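You operate a simulated robot arm through the tools that you are given. There is no shell and no other tool. Be economical: measure what you need, move in short steps, check, and stop when the job is done.

You are at the controls of a simulated robot arm. One attempt, no reset.

Task
Put things in order on the bench one. At the end: the probe block with the white cap (marked "FIVE") stands where the orange tag (marked "PLIMBERA") stood; the wooden block two stands where the probe block with the white cap stood; the grey steel square stands where the wooden block two stood; the orange tag is on the silver sheet marked tray; whatever was shut is shut again. Leave all else as you found it, and nothing knocked over.

Only the result counts: the job must be done as asked and must still hold three seconds after the hand-in. Knocking over, shifting, dropping, spilling or breaking anything else fails it. Lids that push on must go on centred and level and be pressed home; caps that screw on are set level and turned clockwise until they are tight. Flat cloth is picked up by pressing the open fingertips on it (5 to 10 N) and closing them slowly along it; thin cloth reads only 2 to 8 mm in the jaws.

Robot
A 7-joint arm with a two-finger parallel gripper, fixed in place. Base frame: the origin is at the foot of the arm, x ahead of it, y to its left, z up; the work surface is at about z = 0. Units: mm, degrees, N and s.
With the tool pointing down near the work surface it reaches from about 220 to 580 mm from the base axis. Its first joint turns from -66.0 to 66.0 degrees. Payload 2.5 kg.
The tool frame sits at the grasp point between the pads (the TCP): z along the fingers, y along the line on which they close. The tips reach 23 mm beyond it. The gripper opens to 94 mm. The fingers are 38 mm wide and 10 mm thick; the gripper's body (54 by 96 mm) begins 39 mm behind the TCP.
Orientation is that of the tool frame in the base frame, as a unit quaternion [x, y, z, w]. With the fingers straight down and closing along the base's y, the tool's x points along the base's -x, its y along +y and its z along -z.

Tools
- The arm moves only by the tool nudge_tool. Its argument "motion" is a list of rows, each an object of numbers (a shift or turn left out is 0, a gripper value left out holds the last): "rx", "ry", "rz": the turn, a rotation vector about the base's x, y, z in degrees; "dx", "dy", "dz": the shift along the base's x, y, z in mm; "claw": the opening, from 0 (shut) to 1 (fully open). In form: [{"rx": .., "ry": .., "rz": .., "dx": .., "dy": .., "dz": .., "claw": ..}, ...]. A call has 1 to 8 rows; each row shifts and turns the commanded pose from where the row before left it. Each row takes 0.2 s and may step no farther than 50 mm and 8.6 degrees from the row before; otherwise, or with a gripper value out of range, the whole call is refused. A pose out of reach is approached as far as the arm can. The call stops where the force on the tool passes 40 N (or 10 N more than at its start, if that is more) or the arm is blocked; 0.2 s more then pass. The fingers move at their own pace (about 108 mm/s each) and stop on an object; they squeeze with about 26 N. The grip force told is the motor's: it shows also when the fingers shut on nothing. Time passes only in rows, and 0.2 s behind the last, so rows that do not move let the fingers close. The reply holds the time, the measured pose of the TCP, the force on the tool along the base axes, the opening and the grip force, in the units named above and with some noise, with the torque about the TCP (base axes, N m) and any sound that the robot's microphone picked up.
- Cameras (640 x 400 px; columns grow to the right, rows downward): "scene" is fixed at [99.8, -398.5, 538.5]; the picture's right is [0.94, -0.33, 0.00], its down [-0.21, -0.60, -0.78] and it looks along [0.26, 0.73, -0.63] (base axes); focal length 341 px, centre (320, 200). "wrist" rides on the gripper at [86, 16, -75] in the tool frame; the picture's right is [-0.18, 0.98, 0.00], its down [-0.58, -0.11, -0.81] and it looks along [-0.79, -0.15, 0.59] (tool axes); focal length 243 px, centre (320, 200). There is no depth. A picture from a camera that has moved, and an enlarged one, comes with that camera's place and axes in the base frame and with its lens.
- snapshot(camera): a new picture of that camera. The clock stands still meanwhile.
- inspect(camera, box): a new picture of the part [left, top, right, bottom] of that camera's present view, enlarged. The clock stands still meanwhile.
- sign_off(): hands the job in; it is judged then, once.

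Work in short steps. Places have to be worked out from the pictures, the camera data and where the tool is seen: move nearer, look again, correct. Check each grasp and each placing, and mend what went wrong. You have 120 turns and 64 pictures in all, those below and enlarged ones among them. Open the gripper and draw the arm clear of the work before you hand the job in, unless the task says otherwise; then end with one line.

The tools are called as name(argument=value, ...) on one line, values as JSON. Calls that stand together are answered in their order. nudge_tool: Moves the arm, as the interface text tells. Its arguments: {"type":"object","properties":{"motion":{"type":"array"}},"required":["motion"]} The other tools are called the same way: snapshot (camera) takes a picture; inspect (camera, box) takes an enlarged picture of a part of a camera's view; sign_off () hands the job in.

At the start:

```text
clock: 0.0
tool_pos: [336.0, 143.1, 265.5]
ee_rot: [0.0, 1.0, 0.0, 0.0]
contact_force: [0.2, 0.2, 0.6]
wrist_torque: [-0.01, -0.03, -0.01]
opening: 94.1
gripper_force: 0.0
```

scene: 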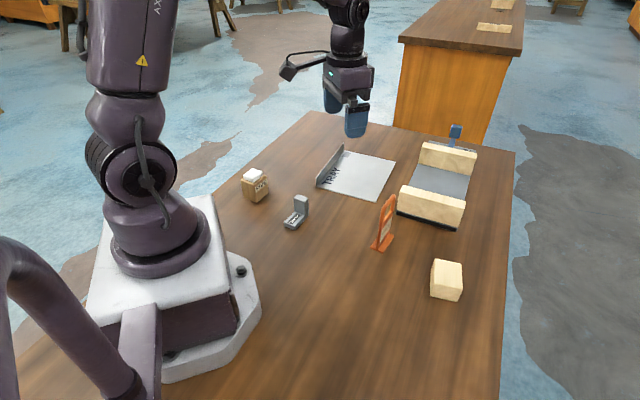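
wrist: 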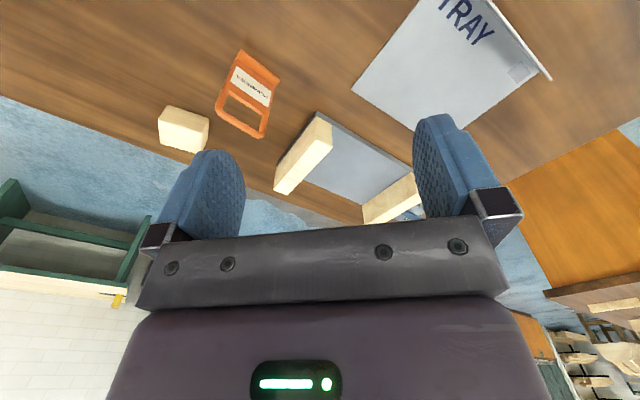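

I see a block with a white cap, a grey L-shaped piece, an orange tag, a block at the front and a fixture with two wooden blocks. I'll enlarge the view to read the markings.

inspect(camera="scene", box=[220, 130, 380, 250])

inspect(camera="scene", box=[350, 110, 520, 310])

```text
3.33 times, centred on (300, 190) of scene
camera zoom: at [99.8, -398.5, 538.5], right [0.94, -0.33, 0.0], down [-0.21, -0.6, -0.78], along [0.26, 0.73, -0.63], focal length 1135 px, centre (387, 233)
```

zoom: 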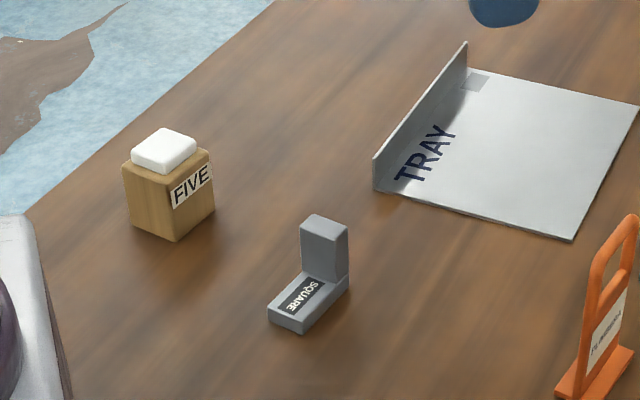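

```text
2.00 times, centred on (435, 210) of scene
camera zoom: at [99.8, -398.5, 538.5], right [0.94, -0.33, 0.0], down [-0.21, -0.6, -0.78], along [0.26, 0.73, -0.63], focal length 681 px, centre (90, 180)
```

zoom: 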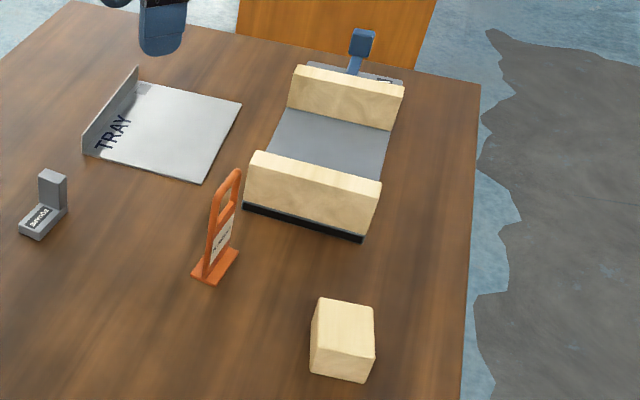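

The square and tag read clearly, but the wooden block's marking isn't visible from here. I'll enlarge the wrist view, which sees its other side.

inspect(camera="wrist", box=[140, 40, 440, 230])

```text
2.11 times, centred on (290, 135) of wrist
camera zoom: at [248.5, 159.4, 338.7], right [0.18, 0.98, 0.0], down [0.58, -0.11, 0.81], along [0.79, -0.15, -0.59], focal length 511 px, centre (383, 337)
```

zoom: 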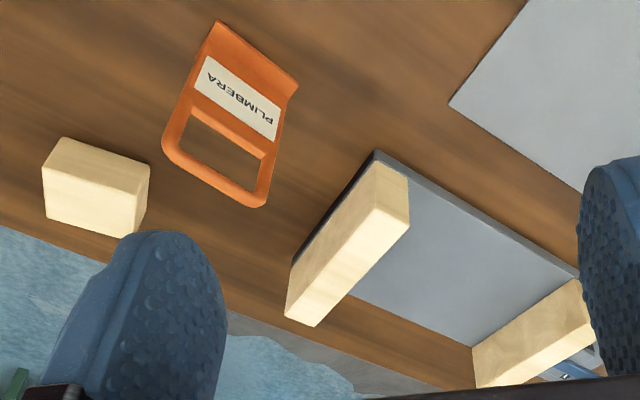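

The loose block shows no markings on these sides. I'll check the plate near the blue lever of the fixture and the loose block once more.

inspect(camera="scene", box=[390, 115, 490, 235])

inspect(camera="scene", box=[415, 245, 485, 310])

```text
3.33 times, centred on (440, 175) of scene
camera zoom: at [99.8, -398.5, 538.5], right [0.94, -0.33, 0.0], down [-0.21, -0.6, -0.78], along [0.26, 0.73, -0.63], focal length 1135 px, centre (-80, 283)
```

zoom: 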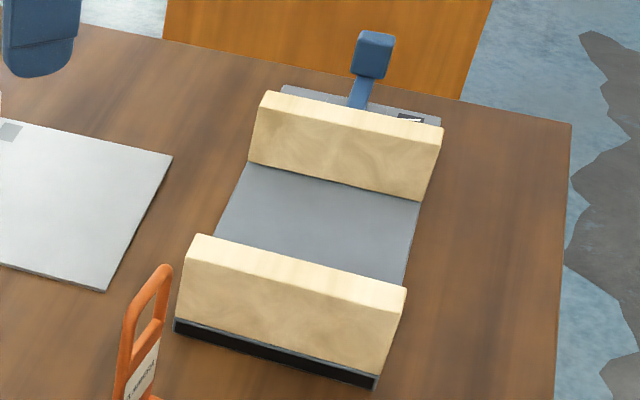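

```text
6.15 times, centred on (450, 278) of scene
camera zoom: at [99.8, -398.5, 538.5], right [0.94, -0.33, 0.0], down [-0.21, -0.6, -0.78], along [0.26, 0.73, -0.63], focal length 2096 px, centre (-480, -277)
```

zoom: 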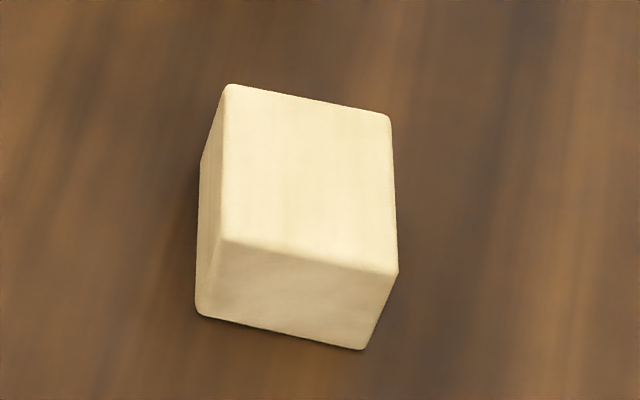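

The fixture is a vise-like thing whose far end is out of reach, so the loose block is the "wooden block two". The tag moves first. I estimate its base at about (404, 47), running along about 33°, so I'll turn the tool 33° and look from nearby.

nudge_tool(motion=[{"rz": 8.25, "dx": -4, "dy": -33, "dz": -15}, {"rz": 8.25, "dx": -4, "dy": -33, "dz": -15}, {"rz": 8.25, "dx": -4, "dy": -33, "dz": -15}, {"rz": 8.25, "dx": -4, "dy": -34, "dz": -20}, {}])

snapshot(camera="wrist")

```text
clock: 1.2
tool_pos: [320.5, 11.5, 202.1]
ee_rot: [-0.285, 0.958, 0.0, -0.001]
contact_force: [0.3, -0.2, -0.5]
wrist_torque: [-0.03, -0.02, 0.03]
opening: 94.1
gripper_force: 0.1
```

```text
56 pictures are left
camera wrist: at [238.9, -23.3, 274.9], right [-0.38, 0.92, 0.0], down [0.55, 0.23, 0.81], along [0.75, 0.31, -0.59], focal length 243 px, centre (320, 200)
```

wrist: 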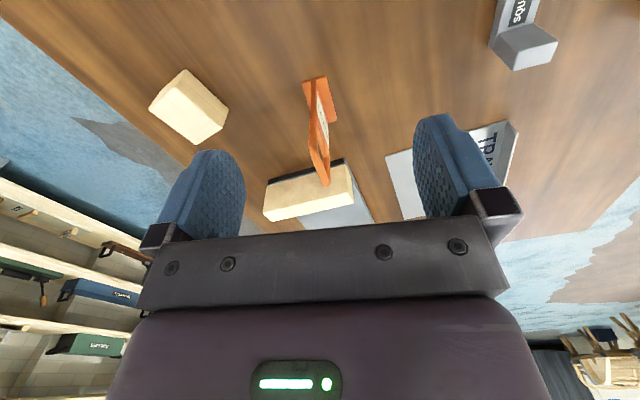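

I'll zoom in on the tag and the block for accurate corners.

inspect(camera="wrist", box=[280, 65, 370, 195])

inspect(camera="scene", box=[360, 185, 410, 260])

inspect(camera="wrist", box=[140, 55, 240, 155])

```text
3.08 times, centred on (325, 130) of wrist
camera zoom: at [238.9, -23.3, 274.9], right [-0.38, 0.92, 0.0], down [0.55, 0.23, 0.81], along [0.75, 0.31, -0.59], focal length 746 px, centre (305, 415)
```

zoom: 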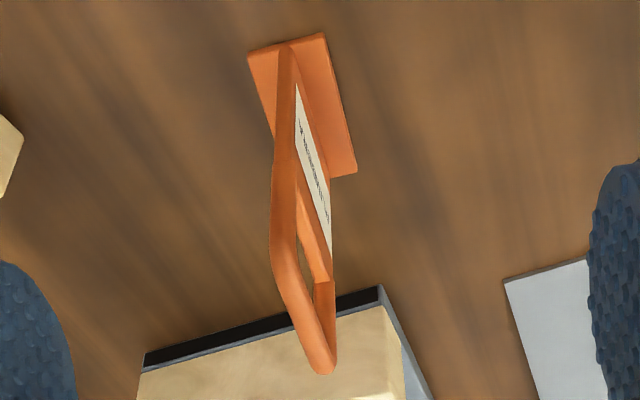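

```text
5.33 times, centred on (385, 222) of scene
camera zoom: at [99.8, -398.5, 538.5], right [0.94, -0.33, 0.0], down [-0.21, -0.6, -0.78], along [0.26, 0.73, -0.63], focal length 1817 px, centre (-27, 80)
```

zoom: 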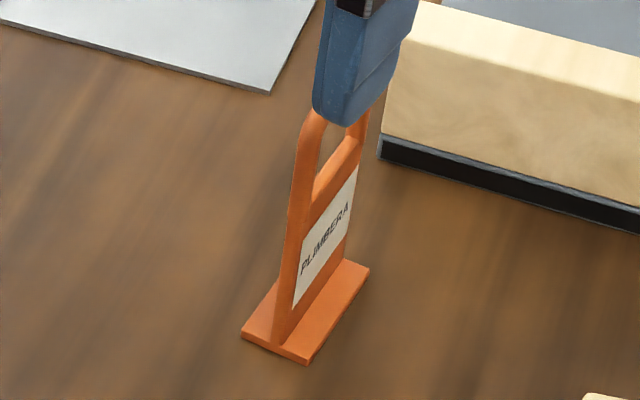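

```text
4.00 times, centred on (190, 105) of wrist
camera zoom: at [238.9, -23.3, 274.9], right [-0.38, 0.92, 0.0], down [0.55, 0.23, 0.81], along [0.75, 0.31, -0.59], focal length 970 px, centre (840, 580)
```

zoom: 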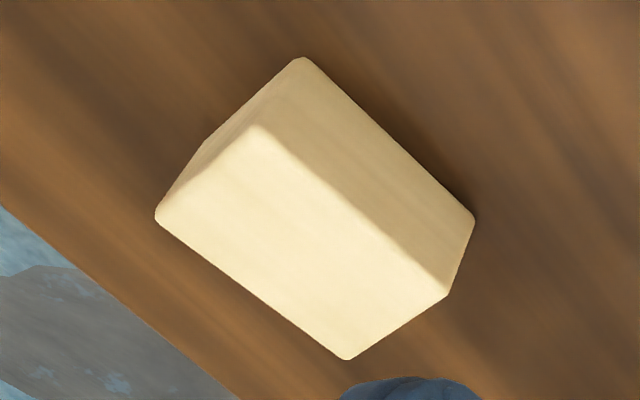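

The tag's centre is near (398, 42), its yaw is about 38° and it stands about 118 mm tall. I'll move over it and descend to z≈150 with the fingers straddling the plate, then check.

nudge_tool(motion=[{"rz": 5, "dx": 40, "dy": 15}, {"dx": 37.5, "dy": 15.5}, {"dz": -30}, {"dz": -22}, {}])

snapshot(camera="wrist")

inspect(camera="scene", box=[320, 110, 450, 260])

```text
clock: 2.4
tool_pos: [397.6, 41.2, 148.4]
ee_rot: [-0.325, 0.946, 0.001, 0.001]
contact_force: [0.6, 0.2, -0.1]
wrist_torque: [0.0, 0.02, -0.03]
opening: 93.9
gripper_force: 0.0
```

```text
52 pictures are left
camera wrist: at [319.5, 0.7, 220.8], right [-0.46, 0.89, 0.0], down [0.53, 0.27, 0.81], along [0.72, 0.37, -0.59], focal length 243 px, centre (320, 200)
```

wrist: 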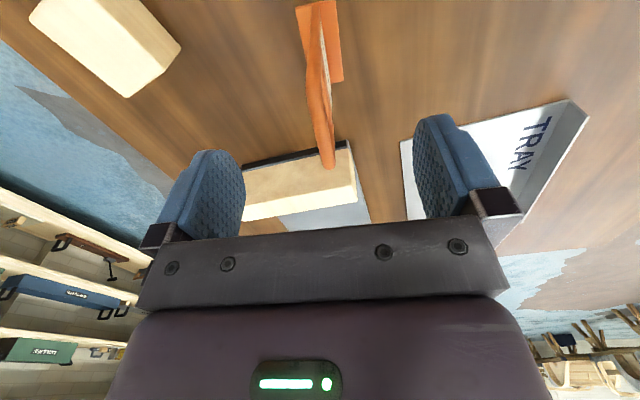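

```text
2.67 times, centred on (385, 185) of scene
camera zoom: at [99.8, -398.5, 538.5], right [0.94, -0.33, 0.0], down [-0.21, -0.6, -0.78], along [0.26, 0.73, -0.63], focal length 908 px, centre (147, 240)
```

zoom: 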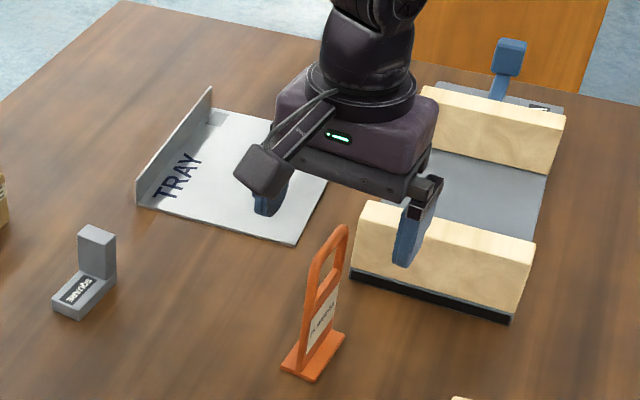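

The corner estimates agree, with the centre at about (396, 42). I'll descend to z≈88 and close on the plate.

nudge_tool(motion=[{"dx": -1, "dy": 1, "dz": -20}, {"dz": -20}, {"dz": -20}, {}])

snapshot(camera="wrist")

```text
clock: 3.4
tool_pos: [395.6, 42.5, 88.8]
ee_rot: [-0.326, 0.946, 0.001, 0.0]
contact_force: [-0.3, 0.6, 0.2]
wrist_torque: [0.02, 0.02, 0.03]
opening: 93.9
gripper_force: 0.0
```

```text
50 pictures are left
camera wrist: at [317.6, 1.7, 162.0], right [-0.46, 0.89, 0.0], down [0.52, 0.27, 0.81], along [0.72, 0.37, -0.59], focal length 243 px, centre (320, 200)
```

wrist: 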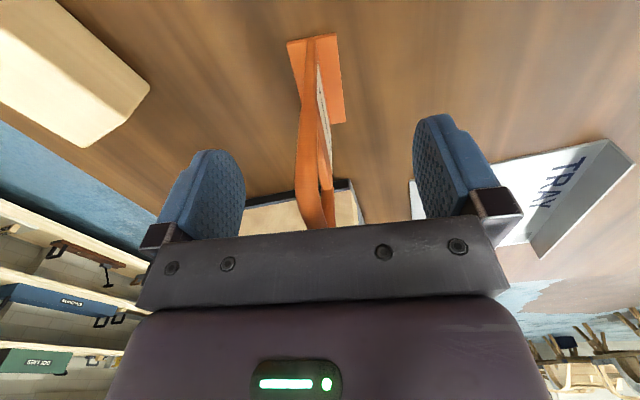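

The tag sits between the fingers with its top just below the palm. I'll close gently.

nudge_tool(motion=[{"claw": 0.5}, {"claw": 0.3}, {"claw": 0.2}, {"claw": 0.12}, {"claw": 0.0}, {}, {}])

snapshot(camera="wrist")

```text
clock: 5.0
tool_pos: [395.2, 43.0, 89.4]
ee_rot: [-0.326, 0.945, 0.0, 0.001]
contact_force: [-0.7, -0.7, -0.1]
wrist_torque: [-0.01, 0.02, -0.01]
opening: 6.4
gripper_force: 26.0
```

```text
49 pictures are left
camera wrist: at [317.5, 1.6, 162.2], right [-0.46, 0.89, 0.0], down [0.53, 0.27, 0.81], along [0.72, 0.37, -0.59], focal length 243 px, centre (320, 200)
```

wrist: 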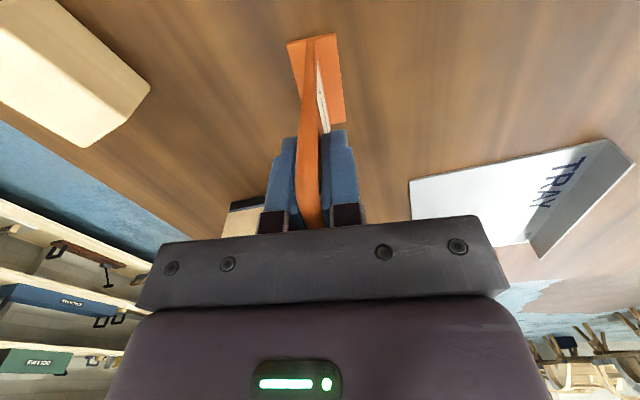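

The grip reads 6.4 mm at 26 N, and the tag's original base centre works out to about (395.5, 42). I'll lift it and carry it over the tray to about (445, 265).

nudge_tool(motion=[{"dz": 30}, {"dz": 35}, {"dx": 10, "dy": 44}, {"dx": 10, "dy": 44}, {"dx": 10, "dy": 45}, {"dx": 10, "dy": 45}, {"dx": 10, "dy": 44}, {}])

snapshot(camera="scene")

snapshot(camera="wrist")

```text
clock: 6.8
tool_pos: [445.3, 266.3, 153.4]
ee_rot: [-0.326, 0.946, 0.0, 0.0]
contact_force: [0.8, -0.2, 0.2]
wrist_torque: [-0.02, -0.02, 0.01]
opening: 6.5
gripper_force: 25.8
```

```text
48 pictures are left
```

scene: 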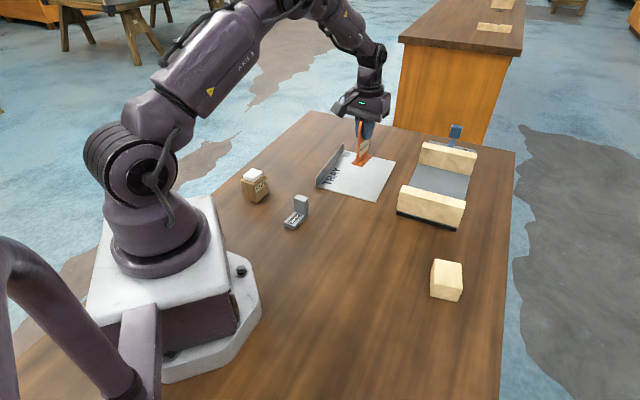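

```text
47 pictures are left
camera wrist: at [366.2, 224.6, 227.3], right [-0.46, 0.89, 0.0], down [0.53, 0.27, 0.81], along [0.72, 0.37, -0.59], focal length 243 px, centre (320, 200)
```

wrist: 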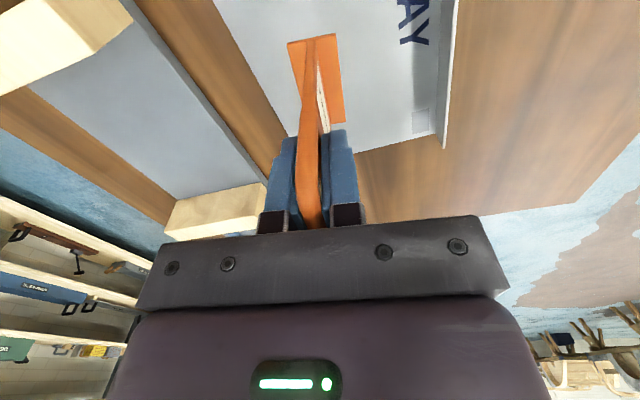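

The tag is well within the tray, about 70 mm from the near edge and 90 mm from the wall. I'll lower it, using small steps at the end.

nudge_tool(motion=[{"dz": -25}, {"dz": -25}, {"dz": -8}, {"dz": -2}, {}])

inspect(camera="scene", box=[310, 90, 420, 210])

```text
clock: 8.0
tool_pos: [443.5, 264.9, 92.5]
ee_rot: [-0.326, 0.945, 0.0, 0.0]
contact_force: [0.4, -0.5, -0.3]
wrist_torque: [0.0, 0.01, 0.0]
opening: 6.6
gripper_force: 26.2
```

```text
3.33 times, centred on (365, 150) of scene
camera zoom: at [99.8, -398.5, 538.5], right [0.94, -0.33, 0.0], down [-0.21, -0.6, -0.78], along [0.26, 0.73, -0.63], focal length 1135 px, centre (170, 367)
```

zoom: 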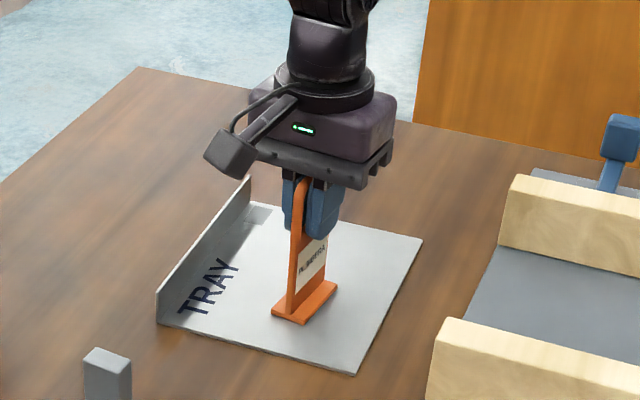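

I'll lower in 1 mm steps until there is contact.

nudge_tool(motion=[{"dz": -1}, {"dz": -0.8}, {}])

```text
clock: 8.8
tool_pos: [445.3, 263.3, 92.7]
ee_rot: [-0.326, 0.945, 0.0, 0.0]
contact_force: [-2.1, -1.8, 6.7]
wrist_torque: [-0.13, 0.17, -0.02]
opening: 6.4
gripper_force: 26.4
```

There is 7 N of contact upward, so the tag is seated. I'll open the fingers gradually and then rise.

nudge_tool(motion=[{"claw": 0.1}, {"claw": 0.2}, {"claw": 0.45}, {"claw": 0.45}, {"dz": 30}, {"dz": 40}, {"dz": 30}, {}])

inspect(camera="scene", box=[310, 90, 420, 210])

```text
clock: 10.6
tool_pos: [444.0, 262.0, 192.6]
ee_rot: [-0.325, 0.946, 0.0, 0.0]
contact_force: [-0.2, 0.7, 0.1]
wrist_torque: [0.03, 0.0, 0.0]
opening: 42.4
gripper_force: 0.0
```

```text
3.33 times, centred on (365, 150) of scene
camera zoom: at [99.8, -398.5, 538.5], right [0.94, -0.33, 0.0], down [-0.21, -0.6, -0.78], along [0.26, 0.73, -0.63], focal length 1135 px, centre (170, 367)
```

zoom: 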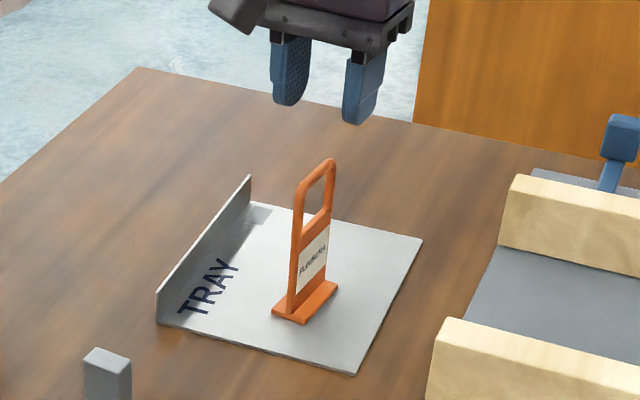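

The tag is standing on the tray. Next is FIVE, which I estimate at about (175, 302). I'll move above it at a safe height, reopening the fingers, and look.

nudge_tool(motion=[{"dz": 30, "claw": 1.0}, {"dx": -45, "dy": 7}, {"dx": -45, "dy": 7}, {"dx": -45, "dy": 7}, {"dx": -45, "dy": 7}, {"dx": -45, "dy": 6}, {"dx": -42, "dy": 6}, {}])

snapshot(camera="wrist")

inspect(camera="scene", box=[220, 140, 320, 240])

```text
clock: 12.4
tool_pos: [178.4, 306.2, 223.3]
ee_rot: [-0.326, 0.945, 0.001, 0.0]
contact_force: [-1.1, 0.0, -0.3]
wrist_torque: [-0.01, -0.04, 0.02]
opening: 93.9
gripper_force: 0.1
```

```text
44 pictures are left
camera wrist: at [99.0, 265.2, 296.6], right [-0.46, 0.89, 0.0], down [0.53, 0.27, 0.81], along [0.72, 0.37, -0.59], focal length 243 px, centre (320, 200)
```

wrist: 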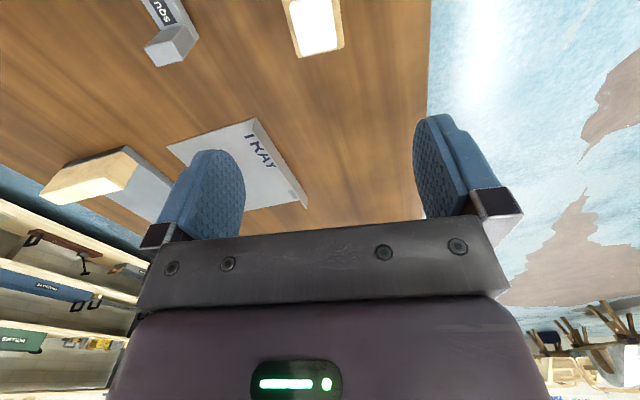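

```text
4.00 times, centred on (270, 190) of scene
camera zoom: at [99.8, -398.5, 538.5], right [0.94, -0.33, 0.0], down [-0.21, -0.6, -0.78], along [0.26, 0.73, -0.63], focal length 1362 px, centre (520, 240)
```

zoom: 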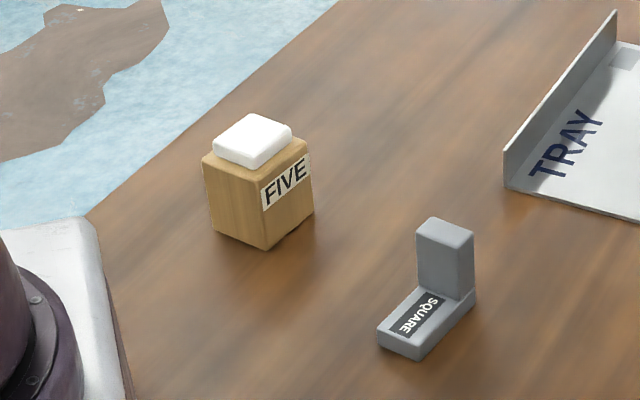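

FIVE's body is about 46 mm square and 50 mm tall, centred near (172, 299) at a yaw of about 37.6°. I'll centre over it, descend partway and check.

nudge_tool(motion=[{"dx": -6.4, "dy": -7.2, "dz": -30}, {"dz": -40}, {"dz": -30}, {"dz": -18}, {}])

inspect(camera="scene", box=[200, 110, 320, 230])

snapshot(camera="wrist")

```text
clock: 13.6
tool_pos: [170.5, 300.1, 102.7]
ee_rot: [-0.326, 0.945, -0.001, 0.001]
contact_force: [0.0, 0.0, -0.3]
wrist_torque: [-0.02, -0.01, -0.03]
opening: 94.0
gripper_force: 0.1
```

```text
3.33 times, centred on (260, 170) of scene
camera zoom: at [99.8, -398.5, 538.5], right [0.94, -0.33, 0.0], down [-0.21, -0.6, -0.78], along [0.26, 0.73, -0.63], focal length 1135 px, centre (520, 300)
```

zoom: 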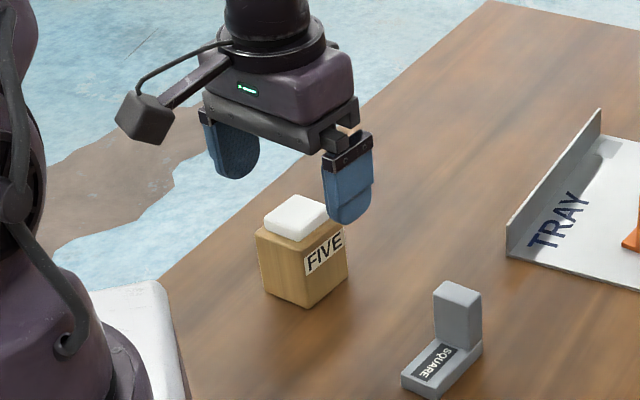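

```text
41 pictures are left
camera wrist: at [92.2, 258.3, 176.2], right [-0.46, 0.89, 0.0], down [0.53, 0.27, 0.81], along [0.72, 0.37, -0.59], focal length 243 px, centre (320, 200)
```

wrist: 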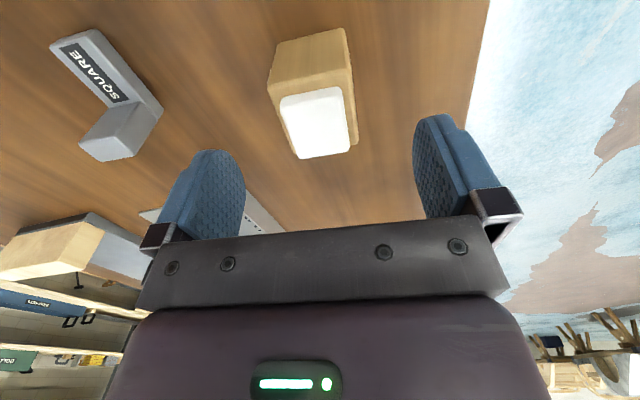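

The block centre refines to (171, 297). I'll shift 3 mm in y and descend to z≈33.

nudge_tool(motion=[{"dx": 0.5, "dy": -3, "dz": -25}, {"dz": -25}, {"dz": -20}, {}])

snapshot(camera="wrist")

```text
clock: 14.6
tool_pos: [172.2, 294.7, 33.4]
ee_rot: [-0.326, 0.945, 0.0, -0.001]
contact_force: [0.3, 0.5, 0.0]
wrist_torque: [0.0, -0.01, -0.01]
opening: 94.0
gripper_force: 0.0
```

```text
40 pictures are left
camera wrist: at [94.3, 254.0, 107.3], right [-0.46, 0.89, 0.0], down [0.52, 0.27, 0.81], along [0.72, 0.37, -0.59], focal length 243 px, centre (320, 200)
```

wrist: 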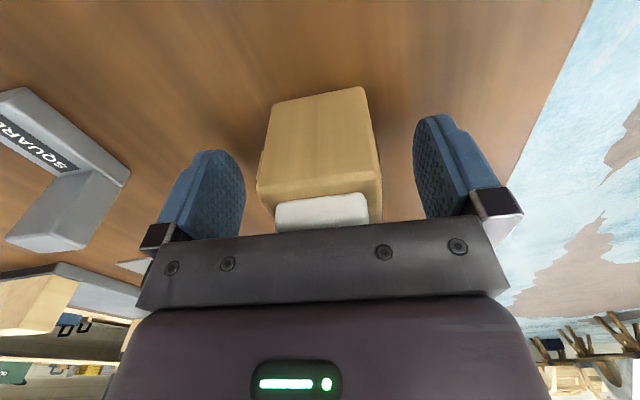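

The fingers straddle the block squarely and the original centre comes to about (170.5, 296). I'll close.

nudge_tool(motion=[{"claw": 0.65}, {"claw": 0.55}, {"claw": 0.48}, {"claw": 0.4}, {"claw": 0.3}, {}])

snapshot(camera="wrist")

```text
clock: 16.0
tool_pos: [171.2, 293.9, 34.2]
ee_rot: [-0.326, 0.945, 0.0, 0.0]
contact_force: [0.5, 1.2, 0.6]
wrist_torque: [-0.04, 0.02, -0.03]
opening: 44.7
gripper_force: 26.1
```

```text
39 pictures are left
camera wrist: at [94.2, 253.9, 107.6], right [-0.46, 0.89, 0.0], down [0.53, 0.27, 0.81], along [0.72, 0.37, -0.59], focal length 243 px, centre (320, 200)
```

wrist: 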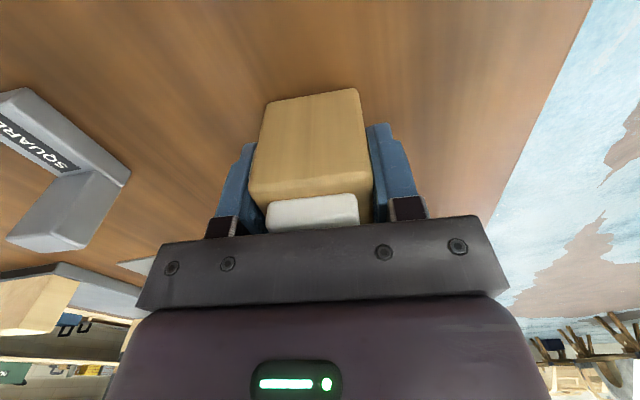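

The block is held, with 44.7 mm between the fingers. I'll lift it and carry it toward the tag's old place at (395.5, 42).

nudge_tool(motion=[{"dz": 20}, {"dz": 45}, {"dz": 45}, {"dx": 32.2, "dy": -36}, {"dx": 32.2, "dy": -36}, {"dx": 32.2, "dy": -36}, {"dx": 32.2, "dy": -36}, {"dx": 32.2, "dy": -36}])

nudge_tool(motion=[{"dx": 32.2, "dy": -36}, {"dx": 32.2, "dy": -36}, {"dz": -40}, {}])

snapshot(camera="wrist")

```text
clock: 17.8
tool_pos: [332.4, 117.8, 144.7]
ee_rot: [-0.326, 0.945, 0.0, 0.0]
contact_force: [-0.1, -0.9, -1.4]
wrist_torque: [-0.01, 0.02, 0.03]
opening: 44.6
gripper_force: 26.1
```

```text
clock: 18.8
tool_pos: [398.3, 44.4, 103.5]
ee_rot: [-0.325, 0.946, 0.0, 0.0]
contact_force: [0.9, 0.7, -0.9]
wrist_torque: [-0.01, 0.0, -0.01]
opening: 44.9
gripper_force: 25.7
```

```text
38 pictures are left
camera wrist: at [319.4, 3.3, 176.5], right [-0.46, 0.89, 0.0], down [0.53, 0.27, 0.81], along [0.72, 0.37, -0.59], focal length 243 px, centre (320, 200)
```

wrist: 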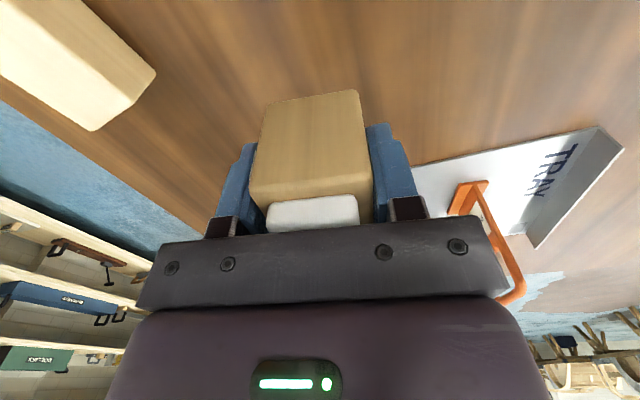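

The block is over the spot and a small correction is needed. I'll lower to just above the surface.

nudge_tool(motion=[{"dx": -0.7, "dy": -1.5, "dz": -30}, {"dz": -30}, {"dz": -7}, {"dz": -1.5}, {"dz": -1}, {}])

```text
clock: 20.2
tool_pos: [397.8, 40.8, 34.5]
ee_rot: [-0.325, 0.946, 0.0, 0.0]
contact_force: [-4.0, 0.4, 8.3]
wrist_torque: [0.03, 0.09, 0.04]
opening: 44.8
gripper_force: 25.5
```

Contact is 8 N and the block is seated. I'll release slowly and rise straight up.

nudge_tool(motion=[{"claw": 0.55}, {"claw": 0.65}, {"claw": 0.8}, {"dz": 20}, {"dz": 30}, {"dz": 40}, {"dz": 40}, {}])

snapshot(camera="wrist")

snapshot(camera="scene")

```text
clock: 22.0
tool_pos: [396.0, 40.8, 162.2]
ee_rot: [-0.325, 0.946, 0.0, 0.001]
contact_force: [-0.7, 0.6, 0.4]
wrist_torque: [0.0, -0.01, -0.02]
opening: 75.2
gripper_force: 0.0
```

```text
37 pictures are left
camera wrist: at [318.2, -0.2, 236.2], right [-0.46, 0.89, 0.0], down [0.53, 0.27, 0.81], along [0.72, 0.37, -0.59], focal length 243 px, centre (320, 200)
```

wrist: 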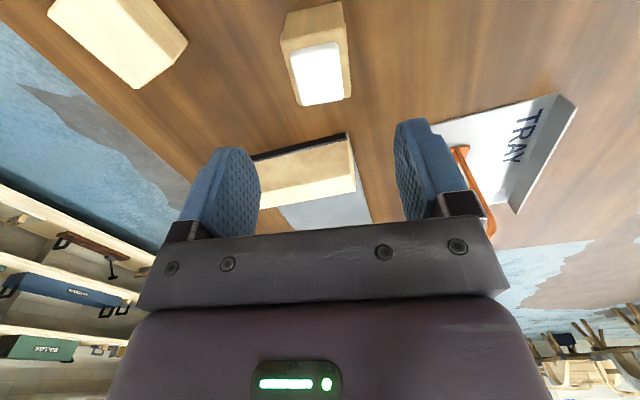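

```text
36 pictures are left
```

scene: 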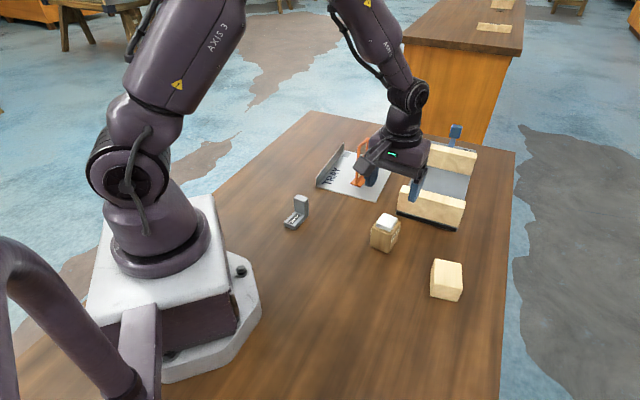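

FIVE sits within about 3 mm of the tag's old spot. The wooden block is about 60 × 47 mm, centred near (453, −98), with its long axis at about 56.5°. I'll go there with yaw 56.5° and look.

nudge_tool(motion=[{"dz": 10, "claw": 1.0}, {"dx": 4.8, "dy": -45, "rz": 6.2}, {"dx": 4.8, "dy": -45, "rz": 6.2}, {"dx": 4.8, "dy": -45, "rz": 6.1}, {"dx": 4.8, "dy": -45}, {}])

snapshot(camera="wrist")

```text
clock: 23.4
tool_pos: [417.9, -138.3, 172.9]
ee_rot: [-0.474, 0.881, 0.0, 0.0]
contact_force: [0.3, 0.2, 0.1]
wrist_torque: [-0.01, 0.01, 0.05]
opening: 93.9
gripper_force: 0.1
```

```text
35 pictures are left
camera wrist: at [356.3, -202.7, 247.0], right [-0.72, 0.7, 0.0], down [0.41, 0.43, 0.81], along [0.56, 0.58, -0.59], focal length 243 px, centre (320, 200)
```

wrist: 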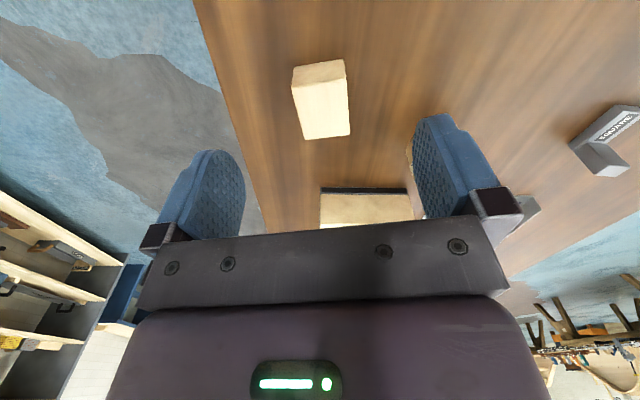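

inspect(camera="wrist", box=[270, 45, 370, 150])

```text
3.81 times, centred on (320, 98) of wrist
camera zoom: at [356.3, -202.7, 247.0], right [-0.72, 0.7, 0.0], down [0.41, 0.43, 0.81], along [0.56, 0.58, -0.59], focal length 924 px, centre (320, 590)
```

zoom: 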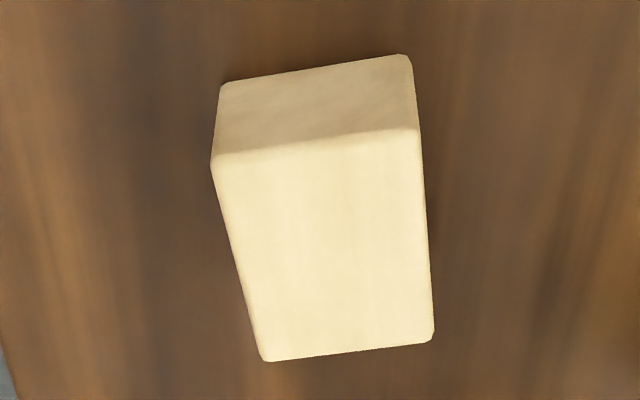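

The block is 48 × 58 × 40 mm, centred near (451.4, −100.3) at a yaw of about 54.7°. I'll move above it and descend with the fingers open.

nudge_tool(motion=[{"dx": 17, "dy": 19.5, "rz": -1.8}, {"dx": 16.8, "dy": 19.2}, {"dz": -40}, {"dz": -40}, {"dz": -20}, {}])

snapshot(camera="wrist")

```text
clock: 24.8
tool_pos: [450.0, -100.6, 72.6]
ee_rot: [-0.459, 0.889, 0.0, -0.001]
contact_force: [-0.3, -0.4, 0.0]
wrist_torque: [-0.01, 0.03, 0.0]
opening: 93.9
gripper_force: 0.0
```

```text
33 pictures are left
camera wrist: at [387.0, -162.5, 146.7], right [-0.7, 0.72, 0.0], down [0.42, 0.41, 0.81], along [0.58, 0.56, -0.59], focal length 243 px, centre (320, 200)
```

wrist: 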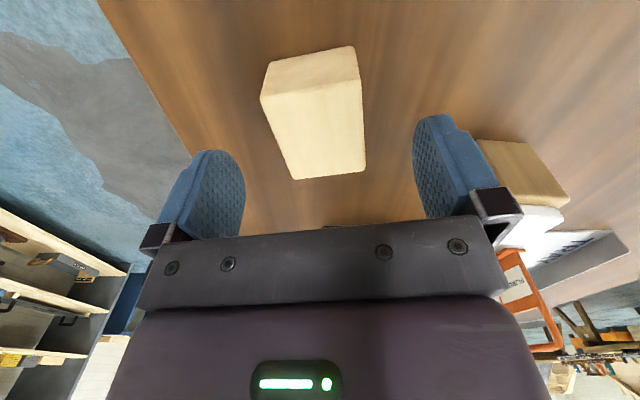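

The block is aligned and its centre is confirmed near (452, −100). I'll descend to z≈29 and close.

nudge_tool(motion=[{"dx": 1, "dz": -25}, {"dz": -18}, {"claw": 0.65}, {"claw": 0.55}, {"claw": 0.48}, {"claw": 0.4}, {"claw": 0.3}, {}])

snapshot(camera="wrist")

```text
clock: 26.6
tool_pos: [452.2, -101.6, 30.7]
ee_rot: [-0.46, 0.888, 0.0, 0.001]
contact_force: [-0.3, 0.1, 0.2]
wrist_torque: [0.0, 0.0, 0.01]
opening: 49.5
gripper_force: 26.1
```

```text
32 pictures are left
camera wrist: at [388.9, -162.6, 103.9], right [-0.7, 0.72, 0.0], down [0.42, 0.41, 0.81], along [0.58, 0.56, -0.59], focal length 243 px, centre (320, 200)
```

wrist: 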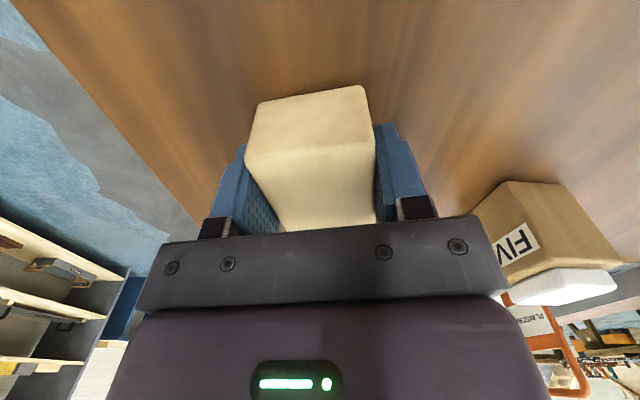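

The block is held at 49.5 mm. I'll lift it and carry it to FIVE's old place at (169.7, 295.5).

nudge_tool(motion=[{"dz": 25}, {"dz": 45}, {"dz": 50}, {"dx": -28.3, "dy": 39.5}, {"dx": -28.3, "dy": 39.5}, {"dx": -28.3, "dy": 39.5}, {"dx": -28.3, "dy": 39.5}, {"dx": -28.3, "dy": 39.5}])

nudge_tool(motion=[{"dx": -28.3, "dy": 39.5}, {"dx": -28.3, "dy": 39.5}, {"dx": -28.3, "dy": 39.5}, {"dx": -28.3, "dy": 39.5}, {"dx": -28.3, "dy": 39.5}, {"dz": -40}, {}])

snapshot(camera="wrist")

snapshot(camera="scene")

```text
clock: 28.4
tool_pos: [309.4, 96.7, 149.9]
ee_rot: [-0.458, 0.889, 0.0, 0.0]
contact_force: [-0.5, -0.6, -0.6]
wrist_torque: [-0.01, -0.03, -0.01]
opening: 49.1
gripper_force: 26.4
```

```text
clock: 30.0
tool_pos: [170.4, 294.5, 112.9]
ee_rot: [-0.459, 0.888, 0.0, 0.0]
contact_force: [-0.2, 0.7, -1.4]
wrist_torque: [0.0, 0.02, -0.03]
opening: 49.3
gripper_force: 25.8
```

```text
31 pictures are left
camera wrist: at [107.0, 232.7, 186.5], right [-0.7, 0.72, 0.0], down [0.42, 0.41, 0.81], along [0.58, 0.56, -0.59], focal length 243 px, centre (320, 200)
```

wrist: 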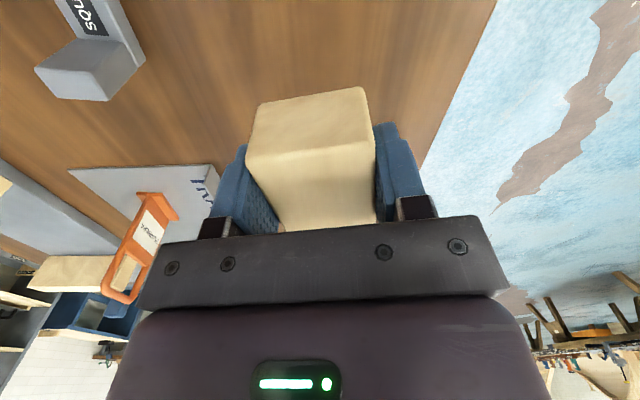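

```text
30 pictures are left
```

scene: 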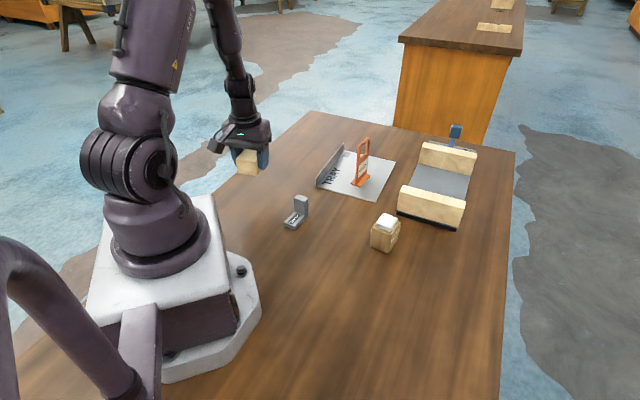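

The position is good with a 1.5 mm correction. I'll lower it onto the bench.

nudge_tool(motion=[{"dx": -1.5, "dz": -40}, {"dz": -30}, {"dz": -9}, {"dz": -2}, {"dz": -1.5}, {}])

```text
clock: 31.4
tool_pos: [167.3, 293.5, 28.7]
ee_rot: [-0.46, 0.888, 0.0, 0.001]
contact_force: [-1.3, -3.1, 23.7]
wrist_torque: [-0.04, 0.03, -0.02]
opening: 49.6
gripper_force: 25.9
```

The block is firmly in contact at 24 N. I'll ease up 1 mm, release slowly and retreat.

nudge_tool(motion=[{"dz": 1}, {"claw": 0.6}, {"claw": 0.7}, {"claw": 0.85}, {"dz": 25}, {"dz": 40}, {"dz": 45}, {}])

snapshot(camera="wrist")

inspect(camera="scene", box=[220, 140, 320, 240])

```text
clock: 33.2
tool_pos: [165.8, 292.6, 140.7]
ee_rot: [-0.46, 0.888, 0.001, 0.0]
contact_force: [0.2, 0.4, 0.3]
wrist_torque: [-0.01, -0.02, 0.0]
opening: 79.9
gripper_force: 0.0
```

```text
29 pictures are left
camera wrist: at [103.1, 232.0, 214.3], right [-0.7, 0.72, 0.0], down [0.42, 0.41, 0.81], along [0.58, 0.56, -0.59], focal length 243 px, centre (320, 200)
```

wrist: 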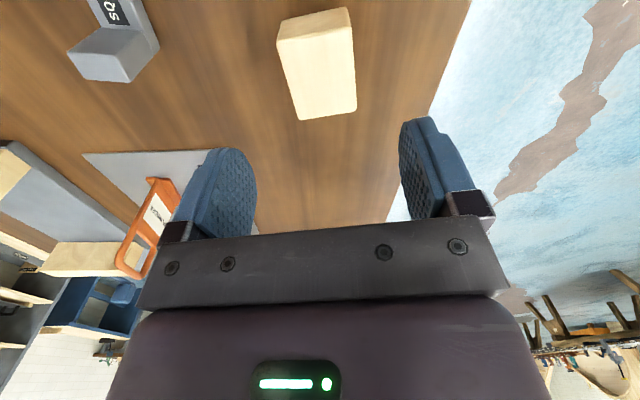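

```text
4.00 times, centred on (270, 190) of scene
camera zoom: at [99.8, -398.5, 538.5], right [0.94, -0.33, 0.0], down [-0.21, -0.6, -0.78], along [0.26, 0.73, -0.63], focal length 1362 px, centre (520, 240)
```

zoom: 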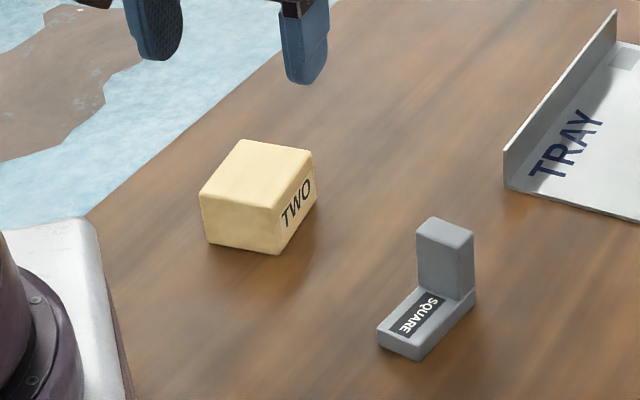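

The face now visible reads "TWO", which confirms the block, and it stands where FIVE was. The square is next, estimated at (246, 173) with a yaw of about 41°. I'll go there and look.

nudge_tool(motion=[{"dz": 30, "claw": 0.8}, {"dx": 23, "dy": -42, "rz": -6.9}, {"dx": 23, "dy": -42, "rz": -6.9}, {"dx": 23, "dy": -42}, {}])

snapshot(camera="wrist")

inspect(camera="wrist", box=[250, 0, 390, 100])

```text
clock: 34.4
tool_pos: [236.9, 166.3, 170.9]
ee_rot: [-0.349, 0.937, 0.0, 0.0]
contact_force: [-0.1, -0.5, 0.3]
wrist_torque: [-0.01, -0.02, -0.03]
opening: 75.5
gripper_force: 0.1
```

```text
27 pictures are left
camera wrist: at [160.9, 121.1, 244.9], right [-0.5, 0.86, 0.0], down [0.51, 0.3, 0.81], along [0.7, 0.41, -0.59], focal length 243 px, centre (320, 200)
```

wrist: 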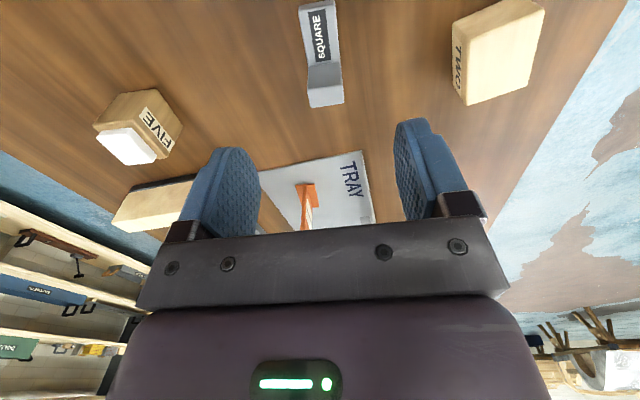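

```text
4.00 times, centred on (320, 50) of wrist
camera zoom: at [160.9, 121.1, 244.9], right [-0.5, 0.86, 0.0], down [0.51, 0.3, 0.81], along [0.7, 0.41, -0.59], focal length 970 px, centre (320, 800)
```

zoom: 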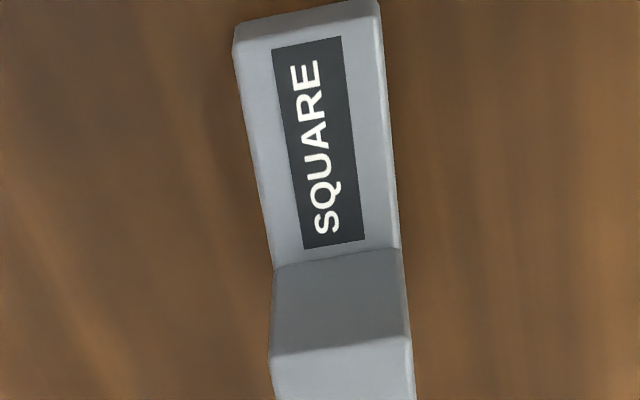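

The square is about 29 × 62 mm and 47 mm tall, centred near (243, 171) with a yaw of about 38.8° and its upright at the far end. I'll aim the TCP 10 mm toward the upright and descend.

nudge_tool(motion=[{"dx": 14.7, "dy": 11.9, "rz": -2}, {"dz": -40}, {"dz": -40}, {"dz": -10}, {}])

snapshot(camera="wrist")

```text
clock: 35.6
tool_pos: [249.9, 178.6, 79.3]
ee_rot: [-0.333, 0.943, 0.0, 0.0]
contact_force: [0.5, -0.5, 0.4]
wrist_torque: [-0.01, 0.03, 0.02]
opening: 75.2
gripper_force: 0.2
```

```text
25 pictures are left
camera wrist: at [172.2, 136.5, 152.8], right [-0.47, 0.88, 0.0], down [0.52, 0.28, 0.81], along [0.71, 0.38, -0.59], focal length 243 px, centre (320, 200)
```

wrist: 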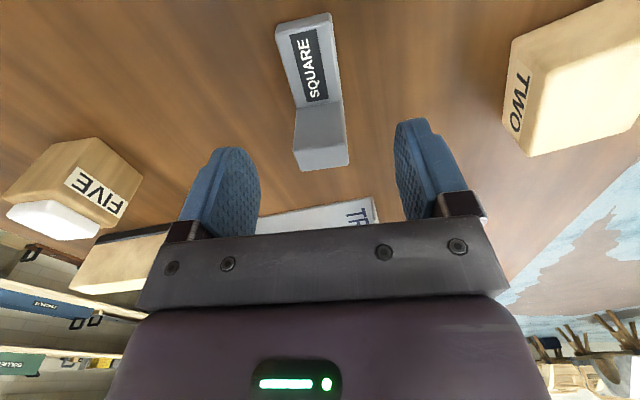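

It is aligned within about 1 mm. I'll descend to z≈27 and close.

nudge_tool(motion=[{"dy": -1, "dz": -30}, {"dz": -22}, {"claw": 0.5}, {"claw": 0.4}, {"claw": 0.32}, {"claw": 0.2}, {"claw": 0.1}, {}])

snapshot(camera="wrist")

```text
clock: 37.4
tool_pos: [249.0, 176.5, 25.7]
ee_rot: [-0.334, 0.943, 0.0, 0.0]
contact_force: [0.3, 0.4, 0.6]
wrist_torque: [0.0, -0.01, -0.01]
opening: 29.9
gripper_force: 25.9
```

```text
24 pictures are left
camera wrist: at [171.7, 135.2, 100.2], right [-0.47, 0.88, 0.0], down [0.52, 0.28, 0.81], along [0.71, 0.38, -0.59], focal length 243 px, centre (320, 200)
```

wrist: 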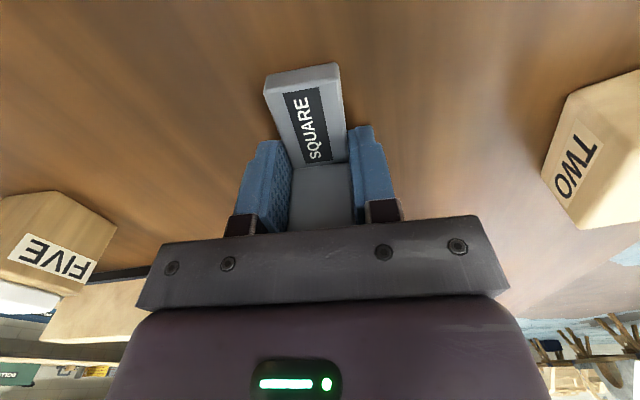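

The square is held at 29.9 mm, with its footprint centre about 9 mm behind the TCP. I'll lift it and carry it over to TWO's old place, so the TCP target is (459, −94).

nudge_tool(motion=[{"dz": 20}, {"dz": 45}, {"dz": 50}, {"dx": 30, "dy": -38.7}, {"dx": 30, "dy": -38.7}, {"dx": 30, "dy": -38.7}, {"dx": 30, "dy": -38.7}, {"dx": 30, "dy": -38.7}])

nudge_tool(motion=[{"dx": 30, "dy": -38.7}, {"dx": 30, "dy": -38.7}, {"dz": -45}, {"dz": -20}, {}])

snapshot(camera="wrist")

snapshot(camera="scene")

```text
clock: 39.2
tool_pos: [399.8, -12.7, 140.5]
ee_rot: [-0.333, 0.943, 0.001, -0.001]
contact_force: [0.0, -0.5, -3.2]
wrist_torque: [0.03, 0.0, 0.04]
opening: 29.7
gripper_force: 25.5
```

```text
clock: 40.4
tool_pos: [460.3, -90.3, 77.4]
ee_rot: [-0.333, 0.943, -0.001, 0.0]
contact_force: [-0.9, -1.2, -3.7]
wrist_torque: [0.01, 0.03, -0.01]
opening: 30.0
gripper_force: 25.9
```

```text
23 pictures are left
camera wrist: at [382.9, -133.1, 151.2], right [-0.47, 0.88, 0.0], down [0.52, 0.28, 0.81], along [0.71, 0.38, -0.59], focal length 243 px, centre (320, 200)
```

wrist: 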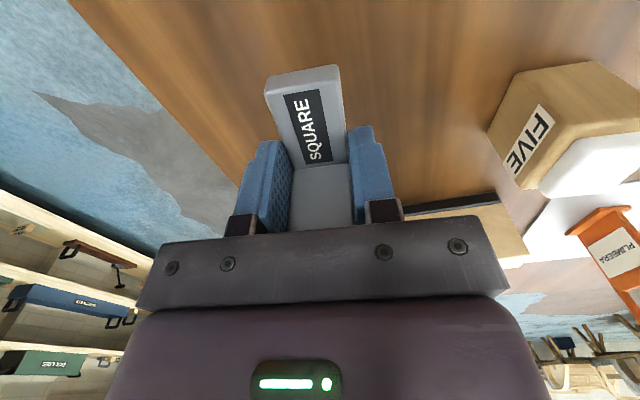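

```text
22 pictures are left
```

scene: 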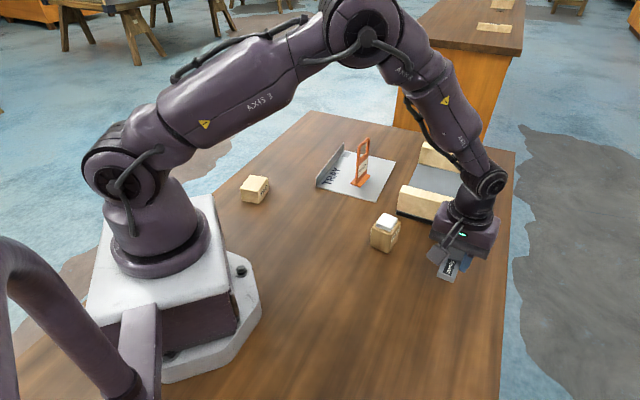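

A correction of (−1, −3) mm is needed. I'll lower it to the bench with fine final steps.

nudge_tool(motion=[{"dx": -1, "dy": -3, "dz": -30}, {"dz": -17}, {"dz": -2}, {"dz": -1}, {}])

```text
clock: 41.6
tool_pos: [458.6, -94.8, 27.2]
ee_rot: [-0.333, 0.943, 0.0, 0.0]
contact_force: [-0.3, 0.6, -4.1]
wrist_torque: [0.02, 0.01, 0.03]
opening: 29.8
gripper_force: 26.2
```

nudge_tool(motion=[{"dz": -1}, {}])

```text
clock: 42.2
tool_pos: [459.5, -94.6, 26.8]
ee_rot: [-0.333, 0.943, 0.0, -0.001]
contact_force: [-2.6, 0.3, 2.9]
wrist_torque: [0.13, 0.02, 0.03]
opening: 29.9
gripper_force: 26.5
```

The force changed from −4 N to +3 N, so the square is on the bench. I'll lower 0.4 mm more, release slowly and rise.

nudge_tool(motion=[{"dz": -0.4}, {"claw": 0.4}, {"claw": 0.5}, {"claw": 0.7}, {"dz": 20}, {"dz": 40}, {"dz": 45}, {}])

snapshot(camera="wrist")

```text
clock: 44.0
tool_pos: [460.2, -95.8, 131.1]
ee_rot: [-0.333, 0.943, 0.0, 0.0]
contact_force: [0.2, 0.3, 0.2]
wrist_torque: [0.03, 0.01, 0.01]
opening: 65.8
gripper_force: 0.0
```

```text
21 pictures are left
camera wrist: at [382.2, -137.4, 204.0], right [-0.47, 0.88, 0.0], down [0.52, 0.28, 0.81], along [0.71, 0.38, -0.59], focal length 243 px, centre (320, 200)
```

wrist: 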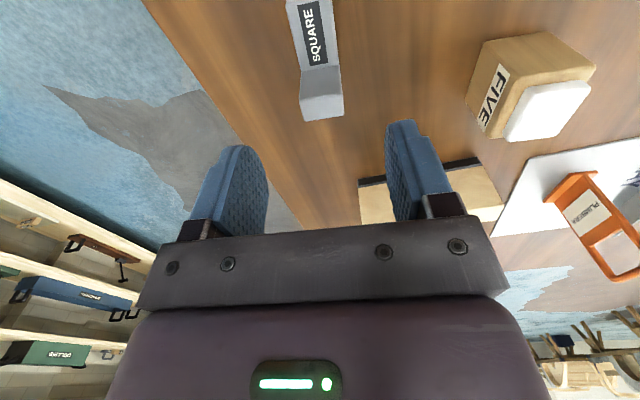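

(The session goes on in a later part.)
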